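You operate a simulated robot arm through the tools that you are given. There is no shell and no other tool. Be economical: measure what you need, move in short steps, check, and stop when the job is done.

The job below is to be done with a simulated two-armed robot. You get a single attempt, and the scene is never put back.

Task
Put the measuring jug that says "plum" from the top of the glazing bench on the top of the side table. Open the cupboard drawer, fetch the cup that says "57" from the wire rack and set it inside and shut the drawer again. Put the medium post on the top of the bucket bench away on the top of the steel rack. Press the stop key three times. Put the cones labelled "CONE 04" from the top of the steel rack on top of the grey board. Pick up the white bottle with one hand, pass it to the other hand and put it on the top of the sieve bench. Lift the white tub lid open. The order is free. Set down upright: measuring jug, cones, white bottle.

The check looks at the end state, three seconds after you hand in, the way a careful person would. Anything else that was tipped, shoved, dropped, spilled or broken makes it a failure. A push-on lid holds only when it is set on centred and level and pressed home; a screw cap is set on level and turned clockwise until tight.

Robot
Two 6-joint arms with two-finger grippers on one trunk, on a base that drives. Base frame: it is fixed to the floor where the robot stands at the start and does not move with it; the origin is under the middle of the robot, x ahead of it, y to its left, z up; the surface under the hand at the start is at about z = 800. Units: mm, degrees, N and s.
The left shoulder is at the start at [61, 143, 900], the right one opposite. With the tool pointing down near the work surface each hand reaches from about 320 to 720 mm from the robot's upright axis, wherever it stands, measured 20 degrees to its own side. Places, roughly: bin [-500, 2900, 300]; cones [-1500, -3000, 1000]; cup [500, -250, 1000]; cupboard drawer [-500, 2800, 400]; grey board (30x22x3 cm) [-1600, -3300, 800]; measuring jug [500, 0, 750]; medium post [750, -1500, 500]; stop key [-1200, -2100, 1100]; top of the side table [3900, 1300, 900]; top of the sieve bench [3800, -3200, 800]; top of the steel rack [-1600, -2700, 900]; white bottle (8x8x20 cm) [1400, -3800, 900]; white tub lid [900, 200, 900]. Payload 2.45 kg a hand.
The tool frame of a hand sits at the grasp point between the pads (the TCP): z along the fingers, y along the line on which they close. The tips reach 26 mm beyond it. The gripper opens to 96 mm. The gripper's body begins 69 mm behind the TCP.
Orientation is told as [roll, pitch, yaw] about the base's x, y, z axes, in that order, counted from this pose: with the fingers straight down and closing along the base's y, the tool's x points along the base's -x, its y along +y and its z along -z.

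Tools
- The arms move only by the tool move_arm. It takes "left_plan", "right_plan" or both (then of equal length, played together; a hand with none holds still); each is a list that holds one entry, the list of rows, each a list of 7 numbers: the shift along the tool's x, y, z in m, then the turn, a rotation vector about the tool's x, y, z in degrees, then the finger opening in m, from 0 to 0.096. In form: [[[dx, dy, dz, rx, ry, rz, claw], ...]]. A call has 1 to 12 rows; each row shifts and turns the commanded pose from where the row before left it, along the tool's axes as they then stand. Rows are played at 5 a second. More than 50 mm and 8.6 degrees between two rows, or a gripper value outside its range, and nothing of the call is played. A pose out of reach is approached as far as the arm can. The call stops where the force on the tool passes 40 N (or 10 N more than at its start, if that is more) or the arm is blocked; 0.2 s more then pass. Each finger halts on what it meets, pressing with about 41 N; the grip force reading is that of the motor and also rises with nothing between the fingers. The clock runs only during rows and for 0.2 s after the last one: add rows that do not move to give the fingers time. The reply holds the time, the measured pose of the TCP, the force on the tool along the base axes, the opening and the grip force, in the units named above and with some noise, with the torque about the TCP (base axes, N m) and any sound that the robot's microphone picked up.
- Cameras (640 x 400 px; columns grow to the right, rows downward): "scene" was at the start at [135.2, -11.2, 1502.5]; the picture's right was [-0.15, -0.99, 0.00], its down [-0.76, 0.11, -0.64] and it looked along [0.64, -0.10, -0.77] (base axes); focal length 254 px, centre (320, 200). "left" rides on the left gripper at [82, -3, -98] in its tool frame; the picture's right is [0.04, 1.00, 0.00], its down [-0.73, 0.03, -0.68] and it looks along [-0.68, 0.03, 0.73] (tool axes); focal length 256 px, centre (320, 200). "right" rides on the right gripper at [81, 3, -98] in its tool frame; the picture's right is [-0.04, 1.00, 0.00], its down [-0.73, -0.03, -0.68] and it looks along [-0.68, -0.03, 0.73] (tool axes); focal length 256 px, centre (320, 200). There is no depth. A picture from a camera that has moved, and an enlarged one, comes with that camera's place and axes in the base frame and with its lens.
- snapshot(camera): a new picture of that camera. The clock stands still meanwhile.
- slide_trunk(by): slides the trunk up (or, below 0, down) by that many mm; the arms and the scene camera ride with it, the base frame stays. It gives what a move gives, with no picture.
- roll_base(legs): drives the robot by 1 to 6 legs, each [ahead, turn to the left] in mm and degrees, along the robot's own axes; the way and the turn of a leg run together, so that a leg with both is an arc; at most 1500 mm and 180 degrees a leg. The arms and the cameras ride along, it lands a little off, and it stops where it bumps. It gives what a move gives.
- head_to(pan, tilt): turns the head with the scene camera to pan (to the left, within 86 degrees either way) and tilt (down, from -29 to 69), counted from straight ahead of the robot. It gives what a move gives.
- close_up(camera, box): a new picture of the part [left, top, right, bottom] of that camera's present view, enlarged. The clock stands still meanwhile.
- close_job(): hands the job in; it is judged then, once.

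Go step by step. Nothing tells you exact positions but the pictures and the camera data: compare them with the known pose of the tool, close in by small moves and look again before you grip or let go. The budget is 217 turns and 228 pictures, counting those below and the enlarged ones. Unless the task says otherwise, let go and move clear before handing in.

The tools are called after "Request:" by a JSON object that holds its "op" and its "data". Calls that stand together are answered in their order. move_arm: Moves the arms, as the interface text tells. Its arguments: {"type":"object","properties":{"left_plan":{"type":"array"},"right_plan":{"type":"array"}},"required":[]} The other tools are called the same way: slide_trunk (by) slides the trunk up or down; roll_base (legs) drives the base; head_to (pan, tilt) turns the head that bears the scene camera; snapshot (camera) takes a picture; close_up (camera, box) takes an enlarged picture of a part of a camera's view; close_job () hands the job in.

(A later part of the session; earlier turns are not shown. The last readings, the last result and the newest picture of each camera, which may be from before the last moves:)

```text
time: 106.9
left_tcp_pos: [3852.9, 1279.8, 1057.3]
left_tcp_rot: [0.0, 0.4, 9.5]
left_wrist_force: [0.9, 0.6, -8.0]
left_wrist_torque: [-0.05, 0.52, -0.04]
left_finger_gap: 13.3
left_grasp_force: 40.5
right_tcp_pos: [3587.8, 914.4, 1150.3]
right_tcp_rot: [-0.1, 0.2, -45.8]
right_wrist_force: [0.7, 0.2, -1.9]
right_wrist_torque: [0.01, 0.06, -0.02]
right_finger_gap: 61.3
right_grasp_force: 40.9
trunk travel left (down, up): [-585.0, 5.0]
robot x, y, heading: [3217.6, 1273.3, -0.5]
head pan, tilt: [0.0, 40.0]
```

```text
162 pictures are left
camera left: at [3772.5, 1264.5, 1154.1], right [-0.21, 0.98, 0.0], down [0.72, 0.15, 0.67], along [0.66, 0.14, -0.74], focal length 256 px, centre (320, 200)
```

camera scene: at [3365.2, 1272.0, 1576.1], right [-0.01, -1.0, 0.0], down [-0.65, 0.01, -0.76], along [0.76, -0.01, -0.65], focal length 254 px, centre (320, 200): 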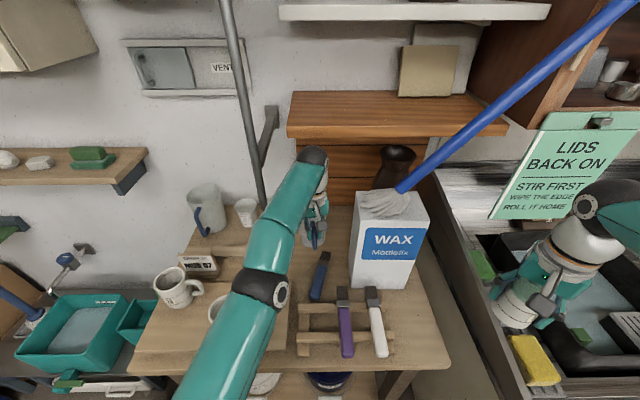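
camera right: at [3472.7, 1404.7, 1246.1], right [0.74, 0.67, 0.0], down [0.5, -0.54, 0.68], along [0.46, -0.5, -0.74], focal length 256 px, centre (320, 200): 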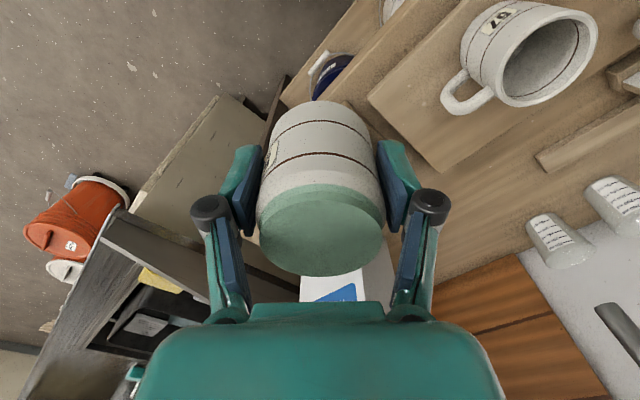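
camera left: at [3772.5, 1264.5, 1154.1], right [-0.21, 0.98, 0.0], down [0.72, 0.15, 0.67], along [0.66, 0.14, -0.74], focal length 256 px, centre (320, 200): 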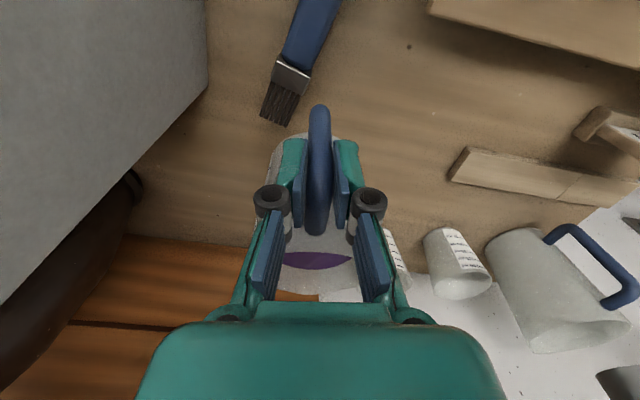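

The blue brush looks displaced from its holder. I enlarge to understand before doing anything else.

Request:
{"op": "close_up", "data": {"camera": "scene", "box": [250, 190, 450, 370]}}

Request:
{"op": "close_up", "data": {"camera": "left", "box": [220, 0, 420, 140]}}

```text
2.22 times, centred on (350, 280) of scene
camera zoom: at [3365.2, 1272.0, 1576.1], right [-0.01, -1.0, 0.0], down [-0.65, 0.01, -0.76], along [0.76, -0.01, -0.65], focal length 564 px, centre (253, 22)
```

zoom: 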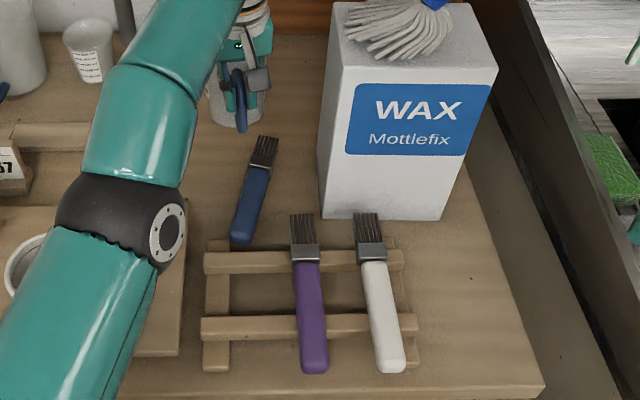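

```text
2.86 times, centred on (320, 70) of left
camera zoom: at [3772.5, 1264.5, 1154.1], right [-0.21, 0.98, 0.0], down [0.72, 0.15, 0.67], along [0.66, 0.14, -0.74], focal length 731 px, centre (320, 571)
```

zoom: 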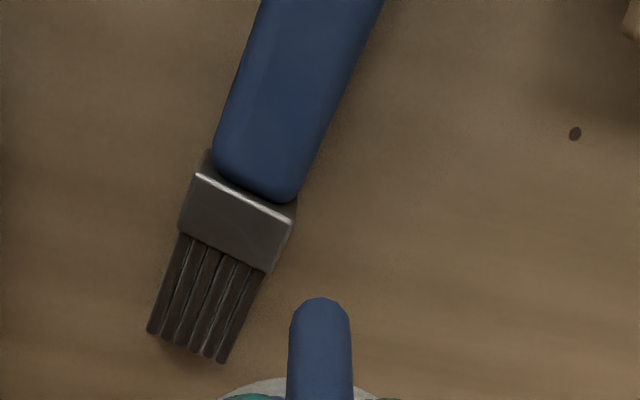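

The brush was pushed off its holder; the table is evidently higher (z≈870–880) than I estimated. I'll set the jug down clear of the brush first, then put the brush back. Shift 57 mm left, then lower.

Request:
{"op": "move_arm", "data": {"left_plan": [[[-0.004, 0.025, 0, 0, 0, 0, 0], [-0.004, 0.025, 0, 0, 0, 0, 0], [-0.0017, 0.006, 0, 0, 0, 0, 0], [0, 0, 0.02, 0, 0, 0, 0], [0, 0, 0.02, 0, 0, 0, 0], [0, 0, 0.01, 0, 0, 0, 0], [0, 0, 0, 0, 0, 0, 0]]]}}

Request:
{"op": "snapshot", "data": {"camera": "scene"}}

Request:
{"op": "snapshot", "data": {"camera": "left"}}

```text
time: 108.5
left_tcp_pos: [3873.8, 1332.3, 1012.6]
left_tcp_rot: [0.0, 0.4, 9.6]
left_wrist_force: [-0.5, 0.0, -6.4]
left_wrist_torque: [-0.07, 0.48, 0.04]
left_finger_gap: 13.4
left_grasp_force: 39.9
left hand out of reach, approached as far as the arm can: row 1, 2, 4, 5
right_tcp_pos: [3586.8, 913.2, 1150.8]
right_tcp_rot: [-0.2, 0.1, -45.7]
right_wrist_force: [0.3, -0.1, -2.4]
right_wrist_torque: [-0.03, 0.04, -0.01]
right_finger_gap: 61.2
right_grasp_force: 41.2
trunk travel left (down, up): [-585.0, 5.0]
robot x, y, heading: [3219.7, 1273.0, -1.0]
head pan, tilt: [0.0, 40.0]
```

```text
159 pictures are left
camera scene: at [3362.8, 1272.1, 1576.4], right [-0.01, -1.0, 0.0], down [-0.64, 0.01, -0.77], along [0.77, -0.01, -0.64], focal length 254 px, centre (320, 200)
```

scene: 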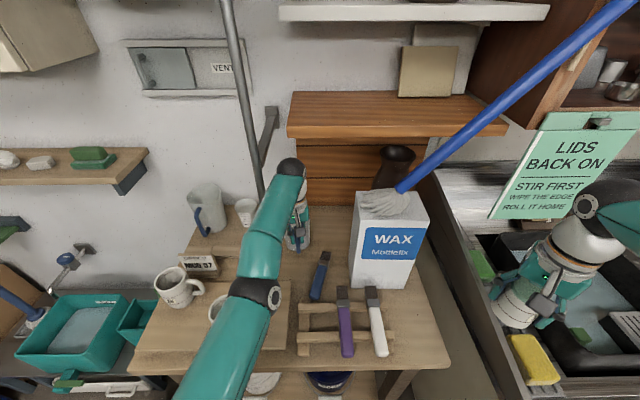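

```text
158 pictures are left
camera left: at [3793.4, 1316.3, 1111.2], right [-0.21, 0.98, 0.0], down [0.72, 0.15, 0.67], along [0.66, 0.14, -0.74], focal length 256 px, centre (320, 200)
```

left: 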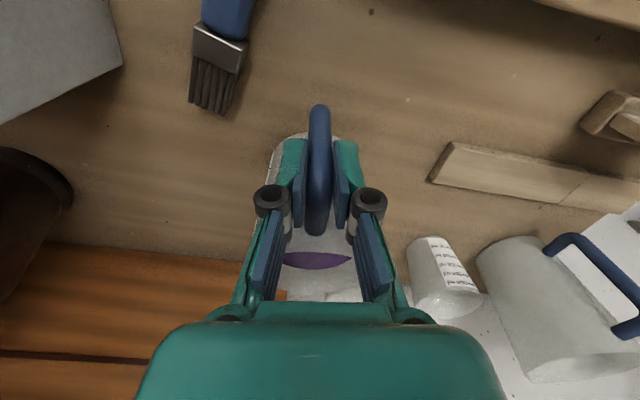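

Brush is clear of the landing spot. Lowering the jug carefully.

Request:
{"op": "move_arm", "data": {"left_plan": [[[0, 0, 0.01, 0, 0, 0, 0], [0, 0, 0.01, 0, 0, 0, 0], [0, 0, 0.01, 0, 0, 0, 0], [0, 0, 0, 0, 0, 0, 0]]]}}

Request:
{"op": "move_arm", "data": {"left_plan": [[[0, 0, 0.005, 0, 0, 0, 0], [0, 0, 0.005, 0, 0, 0, 0], [0, 0, 0, 0, 0, 0, 0]]]}}

Request:
{"op": "move_arm", "data": {"left_plan": [[[0, 0, 0.005, 0, 0, 0, 0], [0, 0, 0.005, 0, 0, 0, 0], [0, 0, 0, 0, 0, 0, 0]]]}}

Request:
{"op": "close_up", "data": {"camera": "scene", "box": [240, 180, 400, 300]}}

```text
time: 109.5
left_tcp_pos: [3876.2, 1331.2, 985.2]
left_tcp_rot: [0.0, 0.2, 9.6]
left_wrist_force: [-2.0, -1.1, 8.4]
left_wrist_torque: [0.09, -1.1, 0.02]
left_finger_gap: 13.4
left_grasp_force: 40.2
left hand out of reach, approached as far as the arm can: row 1, 3
right_tcp_pos: [3584.7, 914.0, 1152.8]
right_tcp_rot: [0.0, 0.1, -45.7]
right_wrist_force: [0.5, -0.1, -1.7]
right_wrist_torque: [0.03, 0.02, -0.03]
right_finger_gap: 61.5
right_grasp_force: 41.1
trunk travel left (down, up): [-585.0, 5.0]
robot x, y, heading: [3213.2, 1273.3, -1.1]
head pan, tilt: [0.0, 40.0]
```

```text
time: 110.3
left_tcp_pos: [3877.6, 1331.6, 975.2]
left_tcp_rot: [0.1, 0.4, 9.6]
left_wrist_force: [-4.2, -0.6, 8.2]
left_wrist_torque: [0.14, -0.87, -0.04]
left_finger_gap: 13.5
left_grasp_force: 40.3
right_tcp_pos: [3584.6, 915.1, 1152.7]
right_tcp_rot: [0.0, 0.1, -45.8]
right_wrist_force: [1.2, 0.0, -1.8]
right_wrist_torque: [0.0, -0.02, 0.02]
right_finger_gap: 61.3
right_grasp_force: 41.0
trunk travel left (down, up): [-585.0, 5.0]
robot x, y, heading: [3218.4, 1270.8, -1.0]
head pan, tilt: [0.0, 40.0]
```

```text
time: 111.1
left_tcp_pos: [3878.9, 1329.8, 970.5]
left_tcp_rot: [-0.1, 0.0, 9.7]
left_wrist_force: [-4.9, -1.0, 26.7]
left_wrist_torque: [0.27, -0.37, -0.07]
left_finger_gap: 13.5
left_grasp_force: 39.8
right_tcp_pos: [3581.0, 914.1, 1152.6]
right_tcp_rot: [0.1, 0.1, -45.7]
right_wrist_force: [0.3, 0.2, -1.6]
right_wrist_torque: [0.01, 0.02, 0.0]
right_finger_gap: 61.3
right_grasp_force: 41.2
trunk travel left (down, up): [-585.0, 5.0]
robot x, y, heading: [3216.8, 1273.5, -0.8]
head pan, tilt: [0.0, 40.0]
```

```text
3.33 times, centred on (320, 240) of scene
camera zoom: at [3357.5, 1271.7, 1577.2], right [-0.01, -1.0, 0.0], down [-0.64, 0.01, -0.77], along [0.77, -0.01, -0.64], focal length 846 px, centre (320, 67)
```

zoom: 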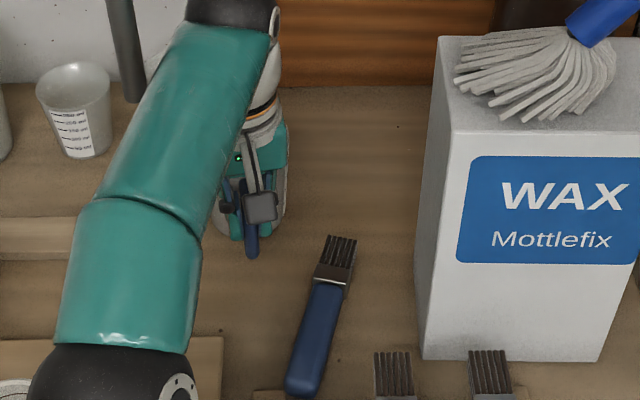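

The jug is on the table and levelled. I release it gently.

Request:
{"op": "move_arm", "data": {"left_plan": [[[0, 0, -0.002, 0, 0, 0, 0.005], [0, 0, 0, 0, 0, 0, 0.016], [0, 0, 0, 0, 0, 0, 0.025], [0, 0, 0, 0, 0, 0, 0.035], [0, 0, 0, 0, 0, 0, 0.04]]]}}

Request:
{"op": "snapshot", "data": {"camera": "left"}}

```text
time: 112.3
left_tcp_pos: [3879.2, 1331.7, 967.9]
left_tcp_rot: [0.0, 0.4, 9.7]
left_wrist_force: [0.6, -0.5, -0.2]
left_wrist_torque: [-0.03, -0.02, 0.02]
left_finger_gap: 40.3
left_grasp_force: 0.1
right_tcp_pos: [3585.0, 915.3, 1151.6]
right_tcp_rot: [0.0, 0.1, -45.8]
right_wrist_force: [-0.3, 0.6, -1.9]
right_wrist_torque: [-0.01, 0.01, 0.02]
right_finger_gap: 61.1
right_grasp_force: 40.9
trunk travel left (down, up): [-585.0, 5.0]
robot x, y, heading: [3221.0, 1270.1, -0.8]
head pan, tilt: [0.0, 40.0]
```

```text
156 pictures are left
camera left: at [3800.3, 1314.3, 1065.1], right [-0.21, 0.98, 0.0], down [0.72, 0.15, 0.67], along [0.66, 0.14, -0.74], focal length 256 px, centre (320, 200)
```

left: 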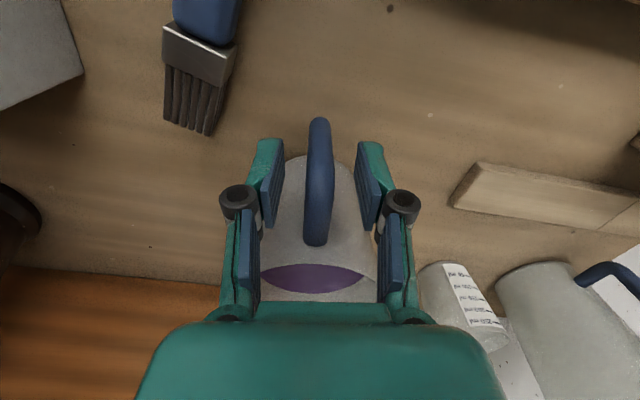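

Raise the hand straight up and check the jug and brush.

Request:
{"op": "move_arm", "data": {"left_plan": [[[0, 0, -0.02, 0, 0, 0, 0.045], [0, 0, -0.03, 0, 0, 0, 0.045], [0, 0, -0.03, 0, 0, 0, 0.045], [0.02, 0, -0.03, 0, 0, 0, 0.045], [0.04, 0, -0.02, 0, 0, 0, 0.045], [0.04, 0, -0.01, 0, 0, 0, 0.045], [0.03, 0, 0, 0, 0, 0, 0.045], [0, 0, 0, 0, 0, 0, 0.045]]]}}

Request:
{"op": "snapshot", "data": {"camera": "left"}}

Request:
{"op": "snapshot", "data": {"camera": "scene"}}

```text
time: 114.1
left_tcp_pos: [3739.0, 1309.7, 1104.1]
left_tcp_rot: [0.1, 0.2, 9.5]
left_wrist_force: [0.8, 0.5, 0.4]
left_wrist_torque: [-0.02, 0.04, 0.01]
left_finger_gap: 45.1
left_grasp_force: 0.0
left hand out of reach, approached as far as the arm can: row 2, 3
right_tcp_pos: [3585.5, 915.2, 1150.5]
right_tcp_rot: [-0.1, 0.1, -45.7]
right_wrist_force: [0.0, -0.2, -1.4]
right_wrist_torque: [0.02, 0.02, 0.01]
right_finger_gap: 61.3
right_grasp_force: 41.0
trunk travel left (down, up): [-585.0, 5.0]
robot x, y, heading: [3214.8, 1271.9, -1.0]
head pan, tilt: [0.0, 40.0]
```

```text
155 pictures are left
camera left: at [3659.6, 1293.4, 1202.7], right [-0.21, 0.98, 0.0], down [0.72, 0.15, 0.68], along [0.66, 0.14, -0.74], focal length 256 px, centre (320, 200)
```

left: 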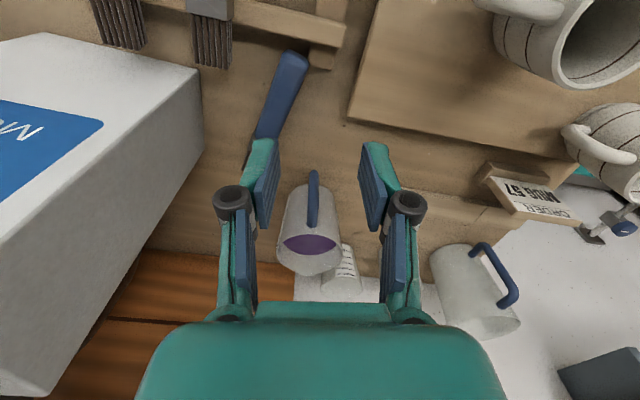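

```text
154 pictures are left
camera scene: at [3362.4, 1272.0, 1576.4], right [-0.01, -1.0, 0.0], down [-0.64, 0.01, -0.77], along [0.77, -0.01, -0.64], focal length 254 px, centre (320, 200)
```

scene: 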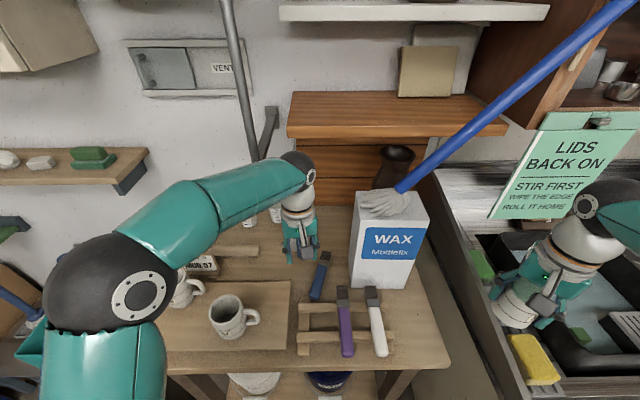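

Jug stands well. Now I go for the brush: axis about −16°, grip point about (3813,1260). I rotate and move above it.

Request:
{"op": "move_arm", "data": {"left_plan": [[[0, 0, 0.02, 0, 0, 8.5, 0.05], [0, 0, 0.02, 0, 0, 8.5, 0.05], [0, 0, 0.02, 0, 0, 8.5, 0.05], [-0.0425, -0.0138, 0.02, 0, 0, 0, 0.05], [-0.0425, -0.0138, 0.02, 0, 0, 0, 0.05], [0, 0, 0.02, 0, 0, 0, 0.05], [0, 0, 0, 0, 0, 0, 0.05]]]}}

Request:
{"op": "snapshot", "data": {"camera": "left"}}

Request:
{"op": "close_up", "data": {"camera": "scene", "box": [240, 180, 440, 360]}}

```text
time: 115.7
left_tcp_pos: [3812.0, 1261.1, 983.8]
left_tcp_rot: [0.0, 0.3, -16.0]
left_wrist_force: [0.2, -0.4, -0.8]
left_wrist_torque: [-0.02, 0.0, 0.03]
left_finger_gap: 50.0
left_grasp_force: 0.1
right_tcp_pos: [3585.3, 913.5, 1150.3]
right_tcp_rot: [0.0, 0.2, -45.7]
right_wrist_force: [1.0, -0.5, -2.3]
right_wrist_torque: [0.02, 0.01, 0.01]
right_finger_gap: 61.0
right_grasp_force: 40.4
trunk travel left (down, up): [-585.0, 5.0]
robot x, y, heading: [3218.7, 1273.7, -0.8]
head pan, tilt: [0.0, 40.0]
```

```text
153 pictures are left
camera left: at [3733.2, 1280.3, 1081.8], right [0.24, 0.97, 0.0], down [0.72, -0.17, 0.68], along [0.66, -0.16, -0.74], focal length 256 px, centre (320, 200)
```

left: 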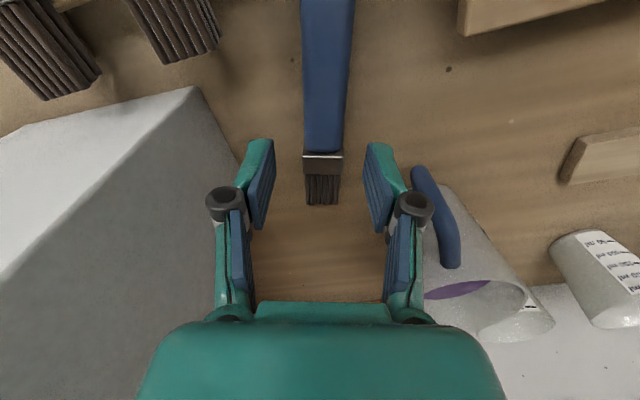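

```text
2.22 times, centred on (340, 270) of scene
camera zoom: at [3362.1, 1271.8, 1576.4], right [-0.01, -1.0, 0.0], down [-0.64, 0.01, -0.77], along [0.77, -0.01, -0.64], focal length 564 px, centre (276, 44)
```

zoom: 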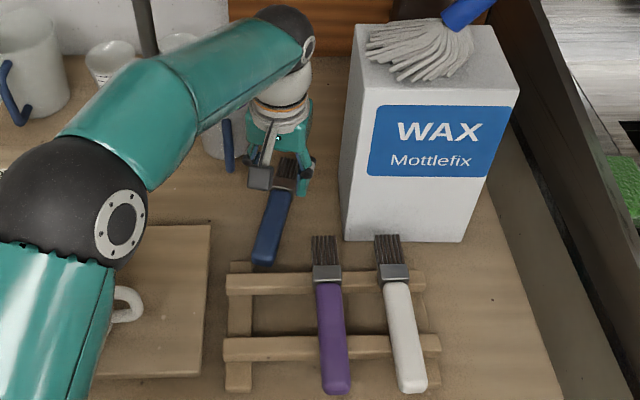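

Orientation matches. I shift back 22 mm toward the tail and 4 mm sideways, then lower.

Request:
{"op": "move_arm", "data": {"left_plan": [[[0.022, 0.004, 0, 0, 0, 0, 0.05], [0, 0, 0.025, 0, 0, 0, 0.05], [0, 0, 0.025, 0, 0, 0, 0.05], [0, 0, 0.015, 0, 0, 0, 0.05], [0, 0, 0.005, 0, 0, 0, 0.05], [0, 0, 0, 0, 0, 0, 0.05]]]}}

Request:
{"op": "snapshot", "data": {"camera": "left"}}

```text
time: 117.1
left_tcp_pos: [3792.9, 1270.6, 913.7]
left_tcp_rot: [-0.2, 0.3, -16.0]
left_wrist_force: [0.3, 0.5, 0.5]
left_wrist_torque: [0.01, 0.03, -0.01]
left_finger_gap: 50.0
left_grasp_force: 0.1
right_tcp_pos: [3586.1, 914.0, 1151.0]
right_tcp_rot: [0.0, 0.0, -45.7]
right_wrist_force: [0.0, 0.3, -1.8]
right_wrist_torque: [0.01, 0.01, -0.01]
right_finger_gap: 61.2
right_grasp_force: 40.8
trunk travel left (down, up): [-585.0, 5.0]
robot x, y, heading: [3215.7, 1274.2, -1.0]
head pan, tilt: [0.0, 40.0]
```

```text
151 pictures are left
camera left: at [3713.3, 1289.5, 1011.9], right [0.23, 0.97, 0.0], down [0.72, -0.17, 0.68], along [0.66, -0.16, -0.74], focal length 256 px, centre (320, 200)
```

left: 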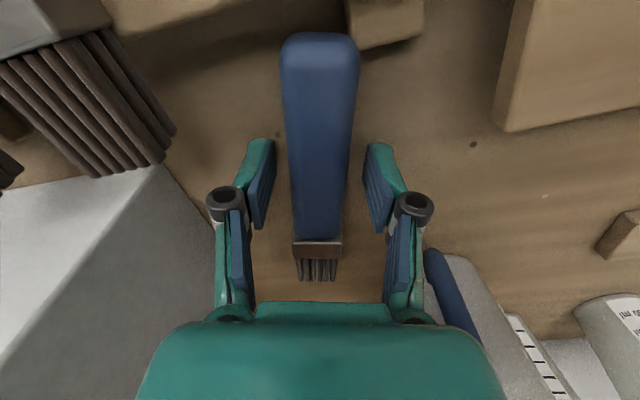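

Well aligned. A small shift and lower, then close on the brush handle.

Request:
{"op": "move_arm", "data": {"left_plan": [[[-0.008, -0.001, 0, 0, 0, 0, 0.05], [0, 0, 0.004, 0, 0, 0, 0.05], [0, 0, 0, 0, 0, 0, 0.035], [0, 0, 0, 0, 0, 0, 0.02], [0, 0, 0, 0, 0, 0, 0.01], [0, 0, 0, 0, 0, 0, 0.01], [0, 0, 0, 0, 0, 0, 0.01]]]}}

Request:
{"op": "move_arm", "data": {"left_plan": [[[0, 0, -0.02, 0, 0, 0, 0.01], [0, 0, -0.03, 0, 0, 0, 0.01], [0, 0, -0.03, 0, 0, 0, 0.01], [0, 0, 0, 0, 0, 0, 0.01]]]}}

Request:
{"op": "snapshot", "data": {"camera": "left"}}

Request:
{"op": "close_up", "data": {"camera": "scene", "box": [240, 180, 440, 360]}}

```text
time: 118.7
left_tcp_pos: [3799.7, 1267.9, 909.7]
left_tcp_rot: [-0.1, 0.3, -15.8]
left_wrist_force: [-0.2, 0.4, 0.7]
left_wrist_torque: [0.05, 0.07, -0.01]
left_finger_gap: 28.5
left_grasp_force: 41.0
right_tcp_pos: [3586.7, 913.6, 1152.1]
right_tcp_rot: [0.0, 0.1, -45.7]
right_wrist_force: [-0.3, 0.3, -1.4]
right_wrist_torque: [0.04, 0.02, 0.02]
right_finger_gap: 61.2
right_grasp_force: 41.2
trunk travel left (down, up): [-585.0, 5.0]
robot x, y, heading: [3218.3, 1274.1, -0.7]
head pan, tilt: [0.0, 40.0]
```

```text
time: 119.7
left_tcp_pos: [3800.9, 1267.6, 990.8]
left_tcp_rot: [-0.1, 0.2, -15.9]
left_wrist_force: [0.9, 0.9, 0.1]
left_wrist_torque: [-0.03, 0.0, -0.01]
left_finger_gap: 28.5
left_grasp_force: 41.1
right_tcp_pos: [3587.0, 915.5, 1151.1]
right_tcp_rot: [-0.1, 0.1, -45.7]
right_wrist_force: [0.2, 0.2, -2.5]
right_wrist_torque: [0.02, -0.04, 0.0]
right_finger_gap: 61.1
right_grasp_force: 40.8
trunk travel left (down, up): [-585.0, 5.0]
robot x, y, heading: [3218.1, 1274.0, -0.8]
head pan, tilt: [0.0, 40.0]
```

```text
150 pictures are left
camera left: at [3721.5, 1287.0, 1088.7], right [0.23, 0.97, 0.0], down [0.72, -0.17, 0.67], along [0.66, -0.16, -0.74], focal length 256 px, centre (320, 200)
```

left: 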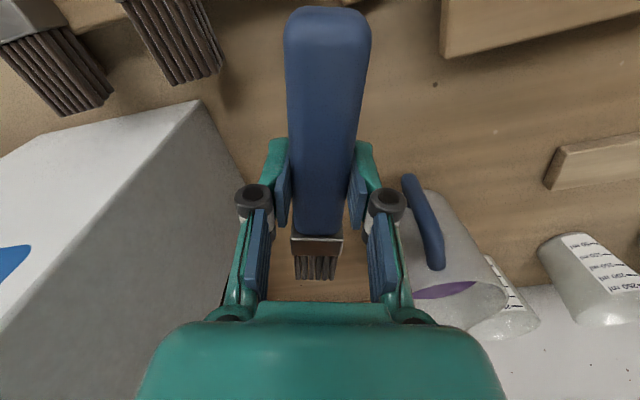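

```text
2.22 times, centred on (340, 270) of scene
camera zoom: at [3362.3, 1272.0, 1576.4], right [-0.01, -1.0, 0.0], down [-0.64, 0.01, -0.77], along [0.77, -0.01, -0.64], focal length 564 px, centre (276, 44)
```

zoom: 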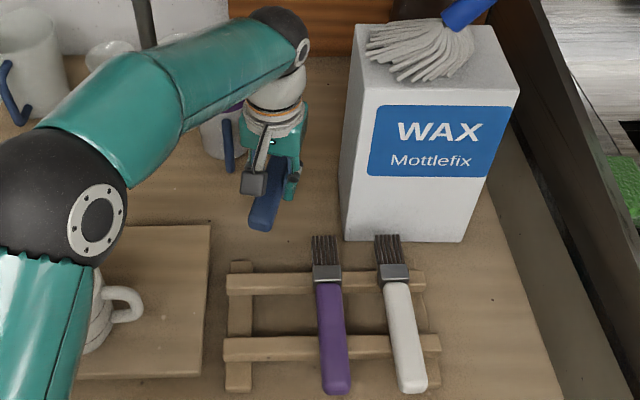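

Brush held securely. I rotate it parallel to the others and carry it above its slot.

Request:
{"op": "move_arm", "data": {"left_plan": [[[0, 0, 0, 0, 0, -8, 0.01], [0, 0, 0, 0, 0, -7.9, 0.01], [0.036, 0.0033, 0, 0, 0, 0, 0.01], [0.036, 0.0033, 0, 0, 0, 0, 0.01], [0.036, 0.0033, 0, 0, 0, 0, 0.01], [0.034, 0.0033, 0, 0, 0, 0, 0.01], [0, 0, 0.02, 0, 0, 0, 0.01], [0, 0, 0.01, 0, 0, 0, 0.01], [0, 0, 0, 0, 0, 0, 0.01]]]}}

Request:
{"op": "snapshot", "data": {"camera": "left"}}

Request:
{"op": "close_up", "data": {"camera": "scene", "box": [240, 210, 440, 390]}}

```text
time: 121.7
left_tcp_pos: [3658.9, 1279.9, 961.2]
left_tcp_rot: [-0.1, 0.4, 0.0]
left_wrist_force: [-0.3, 0.4, -0.1]
left_wrist_torque: [-0.01, 0.01, -0.04]
left_finger_gap: 28.5
left_grasp_force: 40.1
right_tcp_pos: [3585.4, 914.6, 1152.0]
right_tcp_rot: [0.0, 0.1, -45.8]
right_wrist_force: [-0.1, 0.1, -2.1]
right_wrist_torque: [0.02, 0.03, 0.0]
right_finger_gap: 61.1
right_grasp_force: 40.7
trunk travel left (down, up): [-585.0, 5.0]
robot x, y, heading: [3217.7, 1271.5, -1.0]
head pan, tilt: [0.0, 40.0]
```

```text
148 pictures are left
camera left: at [3576.6, 1277.3, 1058.9], right [-0.04, 1.0, 0.0], down [0.74, 0.03, 0.68], along [0.67, 0.03, -0.74], focal length 256 px, centre (320, 200)
```

left: 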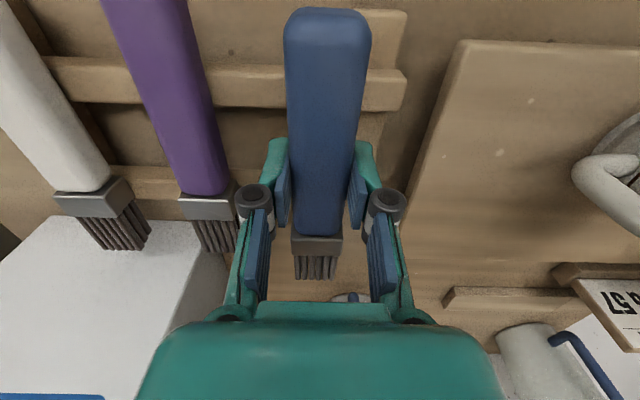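

```text
2.22 times, centred on (340, 300) of scene
camera zoom: at [3362.1, 1272.0, 1576.5], right [-0.01, -1.0, 0.0], down [-0.64, 0.01, -0.77], along [0.77, -0.01, -0.64], focal length 564 px, centre (276, -22)
```

zoom: 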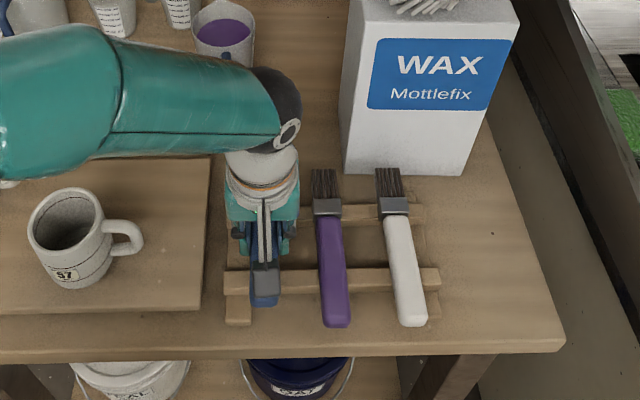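

Lower onto the rails in small steps.

Request:
{"op": "move_arm", "data": {"left_plan": [[[0, 0, 0.008, 0, 0, 0, 0.01], [0, 0, 0.006, 0, 0, 0, 0.01], [0, 0, 0, 0, 0, 0, 0.01]]]}}

Request:
{"op": "move_arm", "data": {"left_plan": [[[0, 0, 0.005, 0, 0, 0, 0.01], [0, 0, 0, 0, 0, 0, 0.01]]]}}

Request:
{"op": "move_arm", "data": {"left_plan": [[[0, 0, 0.005, 0, 0, 0, 0.01], [0, 0, 0, 0, 0, 0, 0.01]]]}}

Request:
{"op": "snapshot", "data": {"camera": "left"}}

```text
time: 122.5
left_tcp_pos: [3657.1, 1280.3, 946.6]
left_tcp_rot: [0.0, 0.4, 0.1]
left_wrist_force: [0.2, -0.7, -0.8]
left_wrist_torque: [0.01, 0.03, -0.01]
left_finger_gap: 28.5
left_grasp_force: 41.5
right_tcp_pos: [3585.7, 914.9, 1152.5]
right_tcp_rot: [0.1, 0.1, -45.7]
right_wrist_force: [0.8, 0.3, -2.3]
right_wrist_torque: [0.02, 0.01, 0.02]
right_finger_gap: 61.0
right_grasp_force: 41.2
trunk travel left (down, up): [-585.0, 5.0]
robot x, y, heading: [3217.8, 1275.6, -0.9]
head pan, tilt: [0.0, 40.0]
```

```text
time: 123.1
left_tcp_pos: [3656.6, 1280.8, 941.5]
left_tcp_rot: [0.0, 0.3, 0.0]
left_wrist_force: [-0.1, 1.1, -0.6]
left_wrist_torque: [-0.02, 0.01, 0.02]
left_finger_gap: 28.7
left_grasp_force: 41.0
right_tcp_pos: [3584.4, 914.4, 1151.3]
right_tcp_rot: [0.0, 0.0, -45.7]
right_wrist_force: [-0.1, 1.0, -1.3]
right_wrist_torque: [0.02, 0.04, 0.04]
right_finger_gap: 61.0
right_grasp_force: 41.5
trunk travel left (down, up): [-585.0, 5.0]
robot x, y, heading: [3221.6, 1271.4, -0.9]
head pan, tilt: [0.0, 40.0]
```

```text
time: 123.7
left_tcp_pos: [3657.1, 1279.7, 939.3]
left_tcp_rot: [-0.2, 0.0, 0.1]
left_wrist_force: [1.1, 1.5, 17.8]
left_wrist_torque: [0.06, -1.09, 0.09]
left_finger_gap: 28.7
left_grasp_force: 41.1
right_tcp_pos: [3584.2, 915.4, 1151.6]
right_tcp_rot: [0.0, 0.0, -45.7]
right_wrist_force: [0.0, 0.3, -2.2]
right_wrist_torque: [0.02, -0.02, 0.02]
right_finger_gap: 61.0
right_grasp_force: 40.5
trunk travel left (down, up): [-585.0, 5.0]
robot x, y, heading: [3217.9, 1275.5, -0.6]
head pan, tilt: [0.0, 40.0]
```

```text
146 pictures are left
camera left: at [3576.0, 1276.9, 1036.3], right [-0.04, 1.0, 0.0], down [0.73, 0.03, 0.68], along [0.68, 0.03, -0.73], focal length 256 px, centre (320, 200)
```

left: 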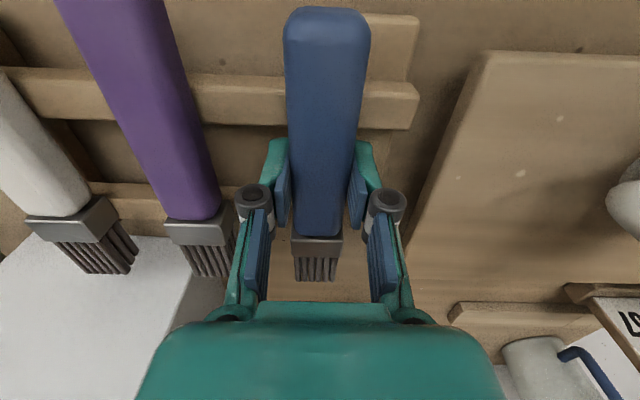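

Rail contact felt. Compared with the purple brush, the blue one sits ~20 mm too far forward; I lift a bit, shift back and set it down.

Request:
{"op": "move_arm", "data": {"left_plan": [[[0, 0, -0.006, 0, 0, 0, 0.01], [0.01, 0, 0, 0, 0, 0, 0.01], [0.01, 0, 0, 0, 0, 0, 0.01], [0, 0, 0, 0, 0, 0, 0.01]]]}}

Request:
{"op": "move_arm", "data": {"left_plan": [[[0, 0, 0.005, 0, 0, 0, 0.01], [0, 0, 0, 0, 0, 0, 0.01]]]}}

Request:
{"op": "snapshot", "data": {"camera": "left"}}

Request:
{"op": "close_up", "data": {"camera": "scene", "box": [240, 210, 440, 390]}}

```text
time: 124.7
left_tcp_pos: [3637.2, 1280.1, 943.4]
left_tcp_rot: [0.0, 0.3, 0.0]
left_wrist_force: [0.1, 0.3, -0.3]
left_wrist_torque: [0.0, 0.0, 0.01]
left_finger_gap: 28.4
left_grasp_force: 40.4
right_tcp_pos: [3585.5, 914.6, 1151.3]
right_tcp_rot: [0.0, 0.1, -45.7]
right_wrist_force: [0.2, 0.2, -1.3]
right_wrist_torque: [0.01, -0.01, 0.01]
right_finger_gap: 61.1
right_grasp_force: 40.9
trunk travel left (down, up): [-585.0, 5.0]
robot x, y, heading: [3215.0, 1273.7, -0.6]
head pan, tilt: [0.0, 40.0]
```

```text
time: 125.3
left_tcp_pos: [3638.1, 1279.9, 938.3]
left_tcp_rot: [-0.2, 0.0, 0.1]
left_wrist_force: [1.2, 0.8, 14.5]
left_wrist_torque: [0.06, -1.14, 0.08]
left_finger_gap: 28.4
left_grasp_force: 41.2
right_tcp_pos: [3584.4, 914.7, 1151.2]
right_tcp_rot: [0.1, 0.1, -45.8]
right_wrist_force: [0.2, -0.6, -2.2]
right_wrist_torque: [-0.02, 0.04, -0.01]
right_finger_gap: 61.3
right_grasp_force: 41.1
trunk travel left (down, up): [-585.0, 5.0]
robot x, y, heading: [3217.3, 1275.4, -0.7]
head pan, tilt: [0.0, 40.0]
```

```text
145 pictures are left
camera left: at [3556.0, 1277.0, 1037.4], right [-0.04, 1.0, 0.0], down [0.73, 0.03, 0.68], along [0.68, 0.03, -0.73], focal length 256 px, centre (320, 200)
```

left: 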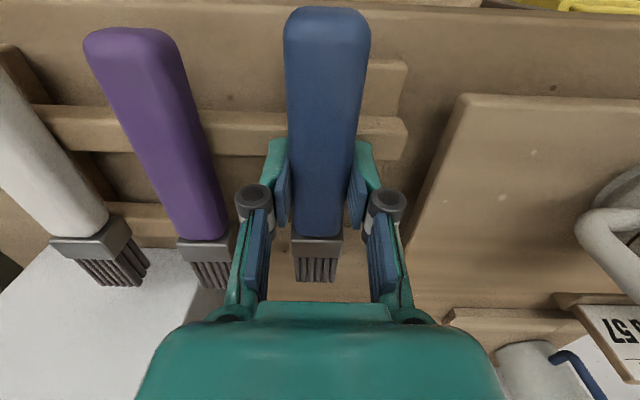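

```text
2.22 times, centred on (340, 300) of scene
camera zoom: at [3360.2, 1272.2, 1576.9], right [-0.01, -1.0, 0.0], down [-0.64, 0.01, -0.77], along [0.77, -0.01, -0.64], focal length 564 px, centre (276, -22)
```

zoom: 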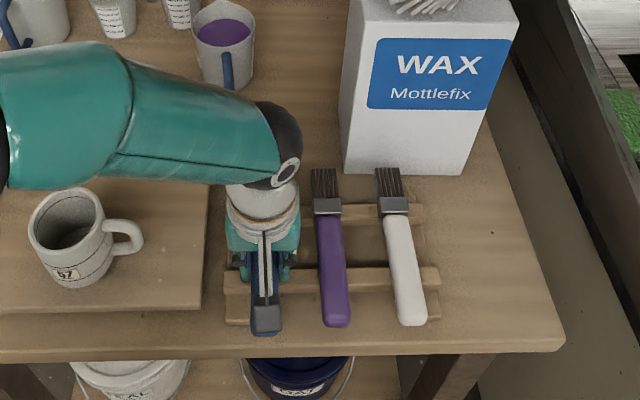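

Aligned now; releasing the brush and rising.

Request:
{"op": "move_arm", "data": {"left_plan": [[[0, 0, 0, 0, 0, 0, 0.025], [0, 0, 0, 0, 0, 0, 0.035], [0, 0, 0, 0, 0, 0, 0.05], [0, 0, 0, 0, 0, 0, 0.05], [0, 0, -0.03, 0, 0, 0, 0.05], [0, 0, -0.04, 0, 0, 0, 0.05], [0, 0, -0.04, 0, 0, 0, 0.05], [0, 0, -0.04, 0, 0, 0, 0.05]]]}}

Request:
{"op": "snapshot", "data": {"camera": "left"}}

Request:
{"op": "close_up", "data": {"camera": "scene", "box": [240, 180, 440, 360]}}

```text
time: 127.1
left_tcp_pos: [3637.2, 1279.9, 1088.9]
left_tcp_rot: [-0.1, 0.3, 0.0]
left_wrist_force: [0.4, -0.4, 0.0]
left_wrist_torque: [0.01, 0.0, -0.02]
left_finger_gap: 50.1
left_grasp_force: 0.0
right_tcp_pos: [3583.7, 915.2, 1150.6]
right_tcp_rot: [0.0, 0.1, -45.7]
right_wrist_force: [-0.5, 1.0, -1.2]
right_wrist_torque: [-0.01, 0.04, -0.02]
right_finger_gap: 60.8
right_grasp_force: 41.1
trunk travel left (down, up): [-585.0, 5.0]
robot x, y, heading: [3221.4, 1272.4, -0.9]
head pan, tilt: [0.0, 40.0]
```

```text
143 pictures are left
camera left: at [3555.9, 1277.9, 1187.3], right [-0.04, 1.0, 0.0], down [0.74, 0.03, 0.68], along [0.67, 0.03, -0.74], focal length 256 px, centre (320, 200)
```

left: 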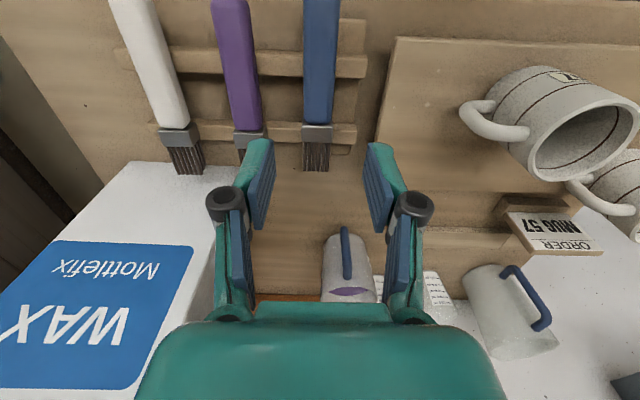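

```text
2.22 times, centred on (340, 270) of scene
camera zoom: at [3360.8, 1272.2, 1576.6], right [-0.01, -1.0, 0.0], down [-0.64, 0.01, -0.77], along [0.77, -0.01, -0.64], focal length 564 px, centre (276, 44)
```

zoom: 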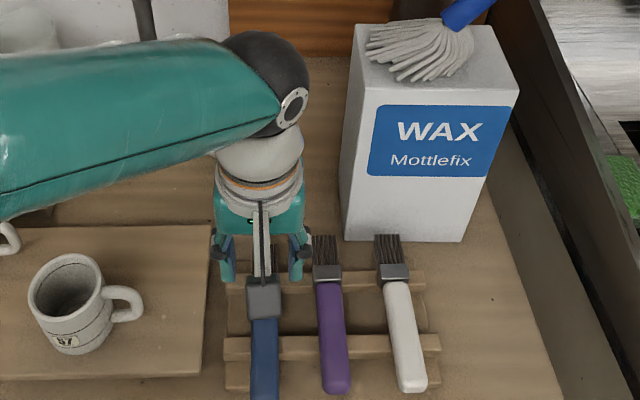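

The brush is back in its holder and the jug stands on the table. Next, the white tub lid from the far side of the glazing bench: I back off and turn in parts.

Request:
{"op": "roll_base", "data": {"legs": [[-650, 0], [0, -65]]}}

Request:
{"op": "roll_base", "data": {"legs": [[0, -65]]}}

Request:
{"op": "head_to", "data": {"pan": 0, "tilt": 35}}

Request:
{"op": "snapshot", "data": {"camera": "scene"}}

```text
time: 134.4
left_tcp_pos: [2738.4, 899.1, 1089.7]
left_tcp_rot: [0.0, 0.4, -65.0]
left_wrist_force: [-0.2, -0.4, -0.1]
left_wrist_torque: [0.03, -0.06, 0.0]
left_finger_gap: 50.0
left_grasp_force: 0.0
right_tcp_pos: [2385.0, 792.3, 1151.5]
right_tcp_rot: [0.1, 0.2, -110.7]
right_wrist_force: [-0.6, -0.2, -1.1]
right_wrist_torque: [0.07, -0.06, -0.03]
right_finger_gap: 60.8
right_grasp_force: 41.2
trunk travel left (down, up): [-585.0, 5.0]
robot x, y, heading: [2597.8, 1297.3, -65.5]
head pan, tilt: [0.0, 40.0]
stopped in leg 2: the robot was blocked; the commanded pose is now the measured one
```

```text
time: 138.0
left_tcp_pos: [2300.6, 997.7, 1088.8]
left_tcp_rot: [-0.1, 0.3, -130.0]
left_wrist_force: [-0.7, -0.6, -0.2]
left_wrist_torque: [0.01, 0.02, 0.02]
left_finger_gap: 49.8
left_grasp_force: 0.0
right_tcp_pos: [2053.6, 1273.1, 1151.6]
right_tcp_rot: [-0.1, 0.1, -175.7]
right_wrist_force: [-0.4, -0.4, -2.6]
right_wrist_torque: [0.03, -0.02, -0.01]
right_finger_gap: 60.3
right_grasp_force: 41.7
trunk travel left (down, up): [-585.0, 5.0]
robot x, y, heading: [2626.0, 1271.6, -130.4]
head pan, tilt: [0.0, 40.0]
```

```text
time: 138.6
left_tcp_pos: [2298.8, 1000.2, 1089.1]
left_tcp_rot: [0.0, 0.3, -130.2]
left_wrist_force: [-0.5, 0.3, 0.1]
left_wrist_torque: [-0.03, -0.06, -0.02]
left_finger_gap: 50.2
left_grasp_force: 0.0
right_tcp_pos: [2052.5, 1274.5, 1152.5]
right_tcp_rot: [0.0, 0.3, -175.7]
right_wrist_force: [-0.3, 1.0, -2.4]
right_wrist_torque: [0.0, -0.08, -0.01]
right_finger_gap: 60.7
right_grasp_force: 41.4
trunk travel left (down, up): [-585.0, 5.0]
robot x, y, heading: [2629.9, 1270.7, -130.7]
head pan, tilt: [0.0, 35.0]
```

```text
141 pictures are left
camera scene: at [2525.9, 1158.5, 1583.9], right [-0.76, 0.65, 0.0], down [0.37, 0.44, -0.82], along [-0.53, -0.62, -0.57], focal length 254 px, centre (320, 200)
```

scene: 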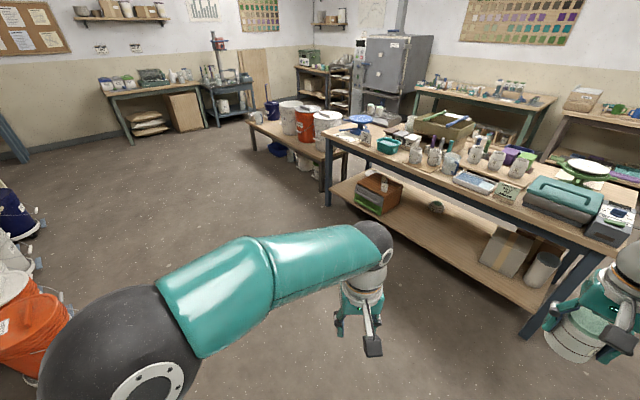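

The route to the far side is open. I drive to about (1560,310) and face the bench.

Request:
{"op": "roll_base", "data": {"legs": [[0, -7], [1400, 0]]}}

Request:
{"op": "roll_base", "data": {"legs": [[0, -42]]}}

Request:
{"op": "snapshot", "data": {"camera": "scene"}}

```text
time: 146.4
left_tcp_pos: [1234.7, 86.4, 1090.3]
left_tcp_rot: [-0.1, 0.3, -136.9]
left_wrist_force: [-0.1, -0.5, -0.3]
left_wrist_torque: [0.0, -0.02, -0.01]
left_finger_gap: 50.1
left_grasp_force: 0.1
right_tcp_pos: [1023.7, 389.9, 1152.5]
right_tcp_rot: [0.0, 0.0, 177.4]
right_wrist_force: [0.6, 0.0, -1.8]
right_wrist_torque: [-0.01, -0.02, 0.01]
right_finger_gap: 60.8
right_grasp_force: 40.8
trunk travel left (down, up): [-585.0, 5.0]
robot x, y, heading: [1593.4, 319.7, -136.7]
head pan, tilt: [0.0, 35.0]
```

```text
time: 148.9
left_tcp_pos: [1169.9, 383.6, 1090.9]
left_tcp_rot: [-0.1, 0.4, -179.0]
left_wrist_force: [0.1, 0.4, 0.0]
left_wrist_torque: [0.03, -0.01, -0.05]
left_finger_gap: 50.0
left_grasp_force: 0.1
right_tcp_pos: [1216.6, 750.9, 1153.6]
right_tcp_rot: [0.0, 0.2, 135.3]
right_wrist_force: [-0.5, -0.6, -1.6]
right_wrist_torque: [-0.02, -0.03, 0.02]
right_finger_gap: 60.8
right_grasp_force: 41.2
trunk travel left (down, up): [-585.0, 5.0]
robot x, y, heading: [1588.3, 288.5, -178.8]
head pan, tilt: [0.0, 35.0]
```

```text
140 pictures are left
camera scene: at [1439.8, 287.9, 1584.1], right [-0.02, 1.0, 0.0], down [0.57, 0.01, -0.82], along [-0.82, -0.02, -0.57], focal length 254 px, centre (320, 200)
```

scene: 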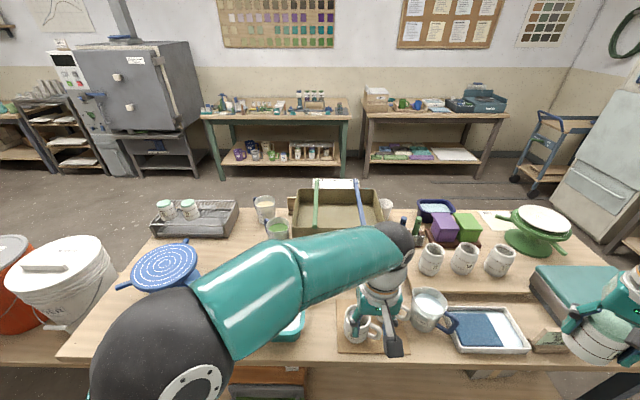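

I shift the left hand toward y≈250 so its camera looks at the white tub.

Request:
{"op": "move_arm", "data": {"left_plan": [[[0, 0.045, -0.015, 0, 0, 0, 0.05], [0, 0.045, -0.015, 0, 0, 0, 0.05], [0, 0.045, -0.01, 0, 0, 0, 0.05], [0, 0, 0, 0, 0, 0, 0.05]]]}}

Request:
{"op": "snapshot", "data": {"camera": "left"}}

Request:
{"op": "snapshot", "data": {"camera": "scene"}}

```text
time: 149.9
left_tcp_pos: [1171.1, 250.0, 1131.6]
left_tcp_rot: [0.1, 0.4, -179.0]
left_wrist_force: [-0.3, -0.3, -0.5]
left_wrist_torque: [-0.05, 0.0, -0.02]
left_finger_gap: 49.9
left_grasp_force: 0.1
right_tcp_pos: [1216.9, 751.8, 1153.4]
right_tcp_rot: [0.0, 0.2, 135.3]
right_wrist_force: [-0.1, -0.1, -1.7]
right_wrist_torque: [-0.02, -0.03, 0.01]
right_finger_gap: 60.5
right_grasp_force: 41.0
trunk travel left (down, up): [-585.0, 5.0]
robot x, y, heading: [1591.4, 286.1, -178.8]
head pan, tilt: [0.0, 35.0]
```

```text
139 pictures are left
camera left: at [1252.8, 255.7, 1229.1], right [0.06, -1.0, 0.0], down [-0.74, -0.04, 0.67], along [-0.67, -0.04, -0.74], focal length 256 px, centre (320, 200)
```

left: 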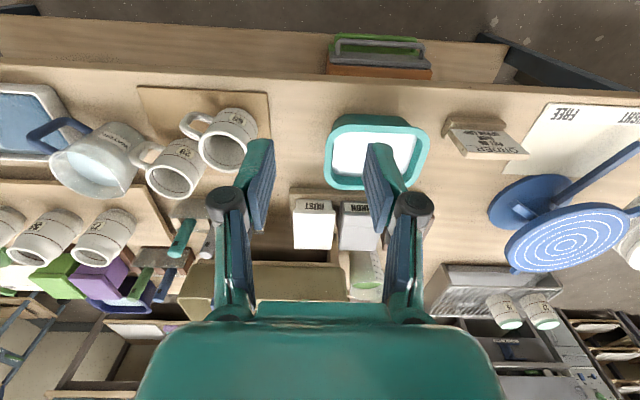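

```text
138 pictures are left
camera scene: at [1440.1, 290.3, 1584.0], right [-0.02, 1.0, 0.0], down [0.57, 0.01, -0.82], along [-0.82, -0.02, -0.57], focal length 254 px, centre (320, 200)
```

scene: 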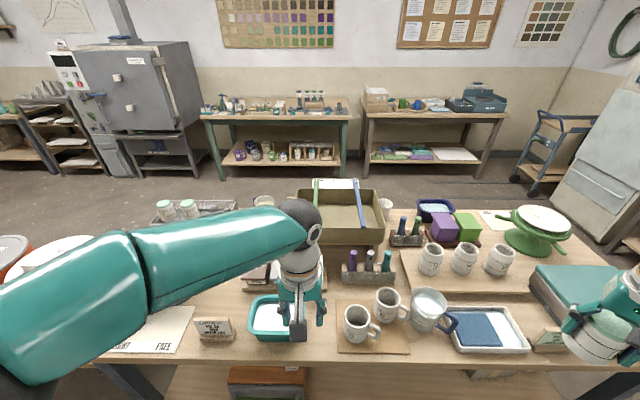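

The tubs' labels face this side. Close-up.

Request:
{"op": "close_up", "data": {"camera": "left", "box": [250, 100, 450, 320]}}

Request:
{"op": "close_up", "data": {"camera": "scene", "box": [230, 180, 430, 360]}}

```text
1.82 times, centred on (350, 210) of left
camera zoom: at [1252.8, 255.7, 1229.1], right [0.06, -1.0, 0.0], down [-0.74, -0.04, 0.67], along [-0.67, -0.04, -0.74], focal length 465 px, centre (266, 182)
```

zoom: 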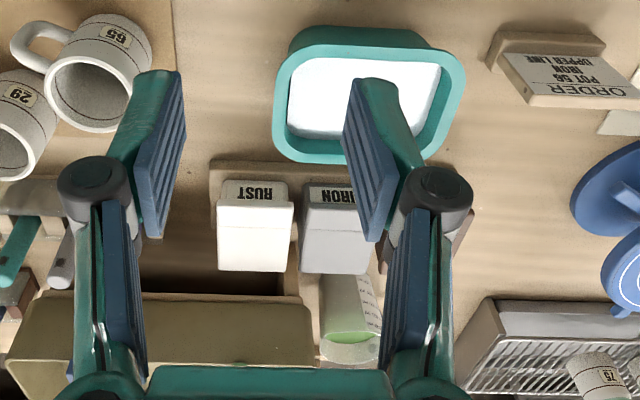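

```text
2.22 times, centred on (330, 270) of scene
camera zoom: at [1440.1, 290.3, 1584.0], right [-0.02, 1.0, 0.0], down [0.57, 0.01, -0.82], along [-0.82, -0.02, -0.57], focal length 564 px, centre (298, 44)
```

zoom: 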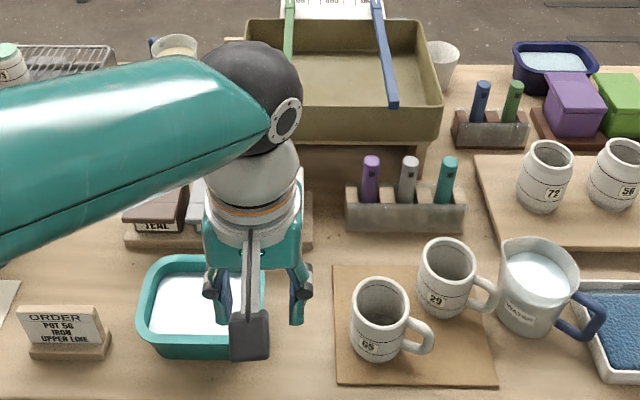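

The white tub (RUST) has its label and lid lip towards me (x≈924, y 208–284, top ≈905); hinge at the back. I'll tilt the left hand 60° so closed fingers point forward, to hook under the lip.

Request:
{"op": "move_arm", "data": {"left_plan": [[[0, 0, 0, 0, -8.55, 0, 0.03], [0, 0, 0, 0, -8.55, 0, 0.01], [0, 0, 0, 0, -8.55, 0, 0.0], [0, 0, 0, 0, -8.55, 0, 0.0], [0, 0, 0, 0, -8.55, 0, 0.0], [0, 0, 0, 0, -8.55, 0, 0.0], [0, 0, 0, 0, -8.55, 0, 0.0], [0, 0, 0, 0, 0, 0, 0.0]]]}}

Request:
{"op": "snapshot", "data": {"camera": "scene"}}

```text
time: 151.7
left_tcp_pos: [1172.7, 249.0, 1131.9]
left_tcp_rot: [0.0, -59.5, -178.9]
left_wrist_force: [0.0, 0.9, -0.6]
left_wrist_torque: [0.02, 0.0, 0.01]
left_finger_gap: 0.0
left_grasp_force: 28.5
right_tcp_pos: [1217.3, 750.9, 1153.2]
right_tcp_rot: [-0.1, 0.0, 135.3]
right_wrist_force: [0.3, -0.2, -1.5]
right_wrist_torque: [0.02, -0.02, 0.02]
right_finger_gap: 60.7
right_grasp_force: 40.8
trunk travel left (down, up): [-585.0, 5.0]
robot x, y, heading: [1594.8, 289.1, -178.7]
head pan, tilt: [0.0, 35.0]
```

```text
135 pictures are left
camera scene: at [1440.8, 287.7, 1584.1], right [-0.02, 1.0, 0.0], down [0.57, 0.01, -0.82], along [-0.82, -0.02, -0.57], focal length 254 px, centre (320, 200)
```

scene: 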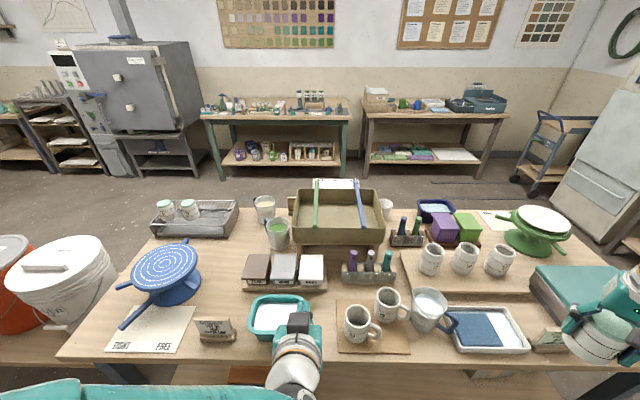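

Request:
{"op": "close_up", "data": {"camera": "scene", "box": [220, 230, 420, 350]}}

Request:
{"op": "snapshot", "data": {"camera": "left"}}

```text
3.20 times, centred on (320, 290) of scene
camera zoom: at [1440.8, 287.7, 1584.1], right [-0.02, 1.0, 0.0], down [0.57, 0.01, -0.82], along [-0.82, -0.02, -0.57], focal length 812 px, centre (320, -88)
```

zoom: 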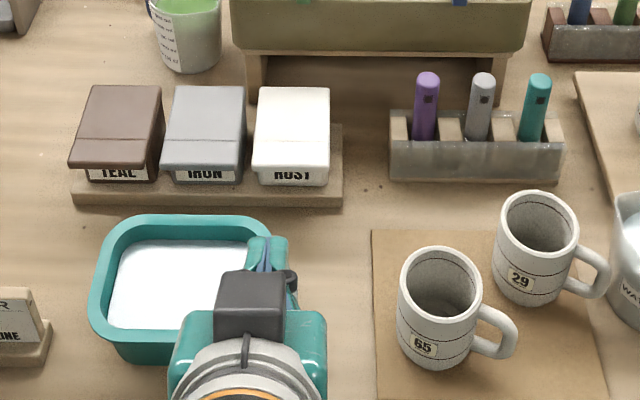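

```text
133 pictures are left
camera left: at [1298.7, 255.2, 1110.0], right [0.04, -1.0, -0.04], down [0.22, -0.03, 0.98], along [-0.98, -0.04, 0.21], focal length 256 px, centre (320, 200)
```

left: 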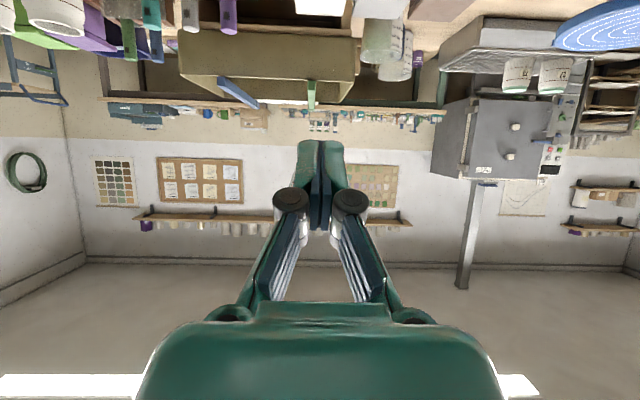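

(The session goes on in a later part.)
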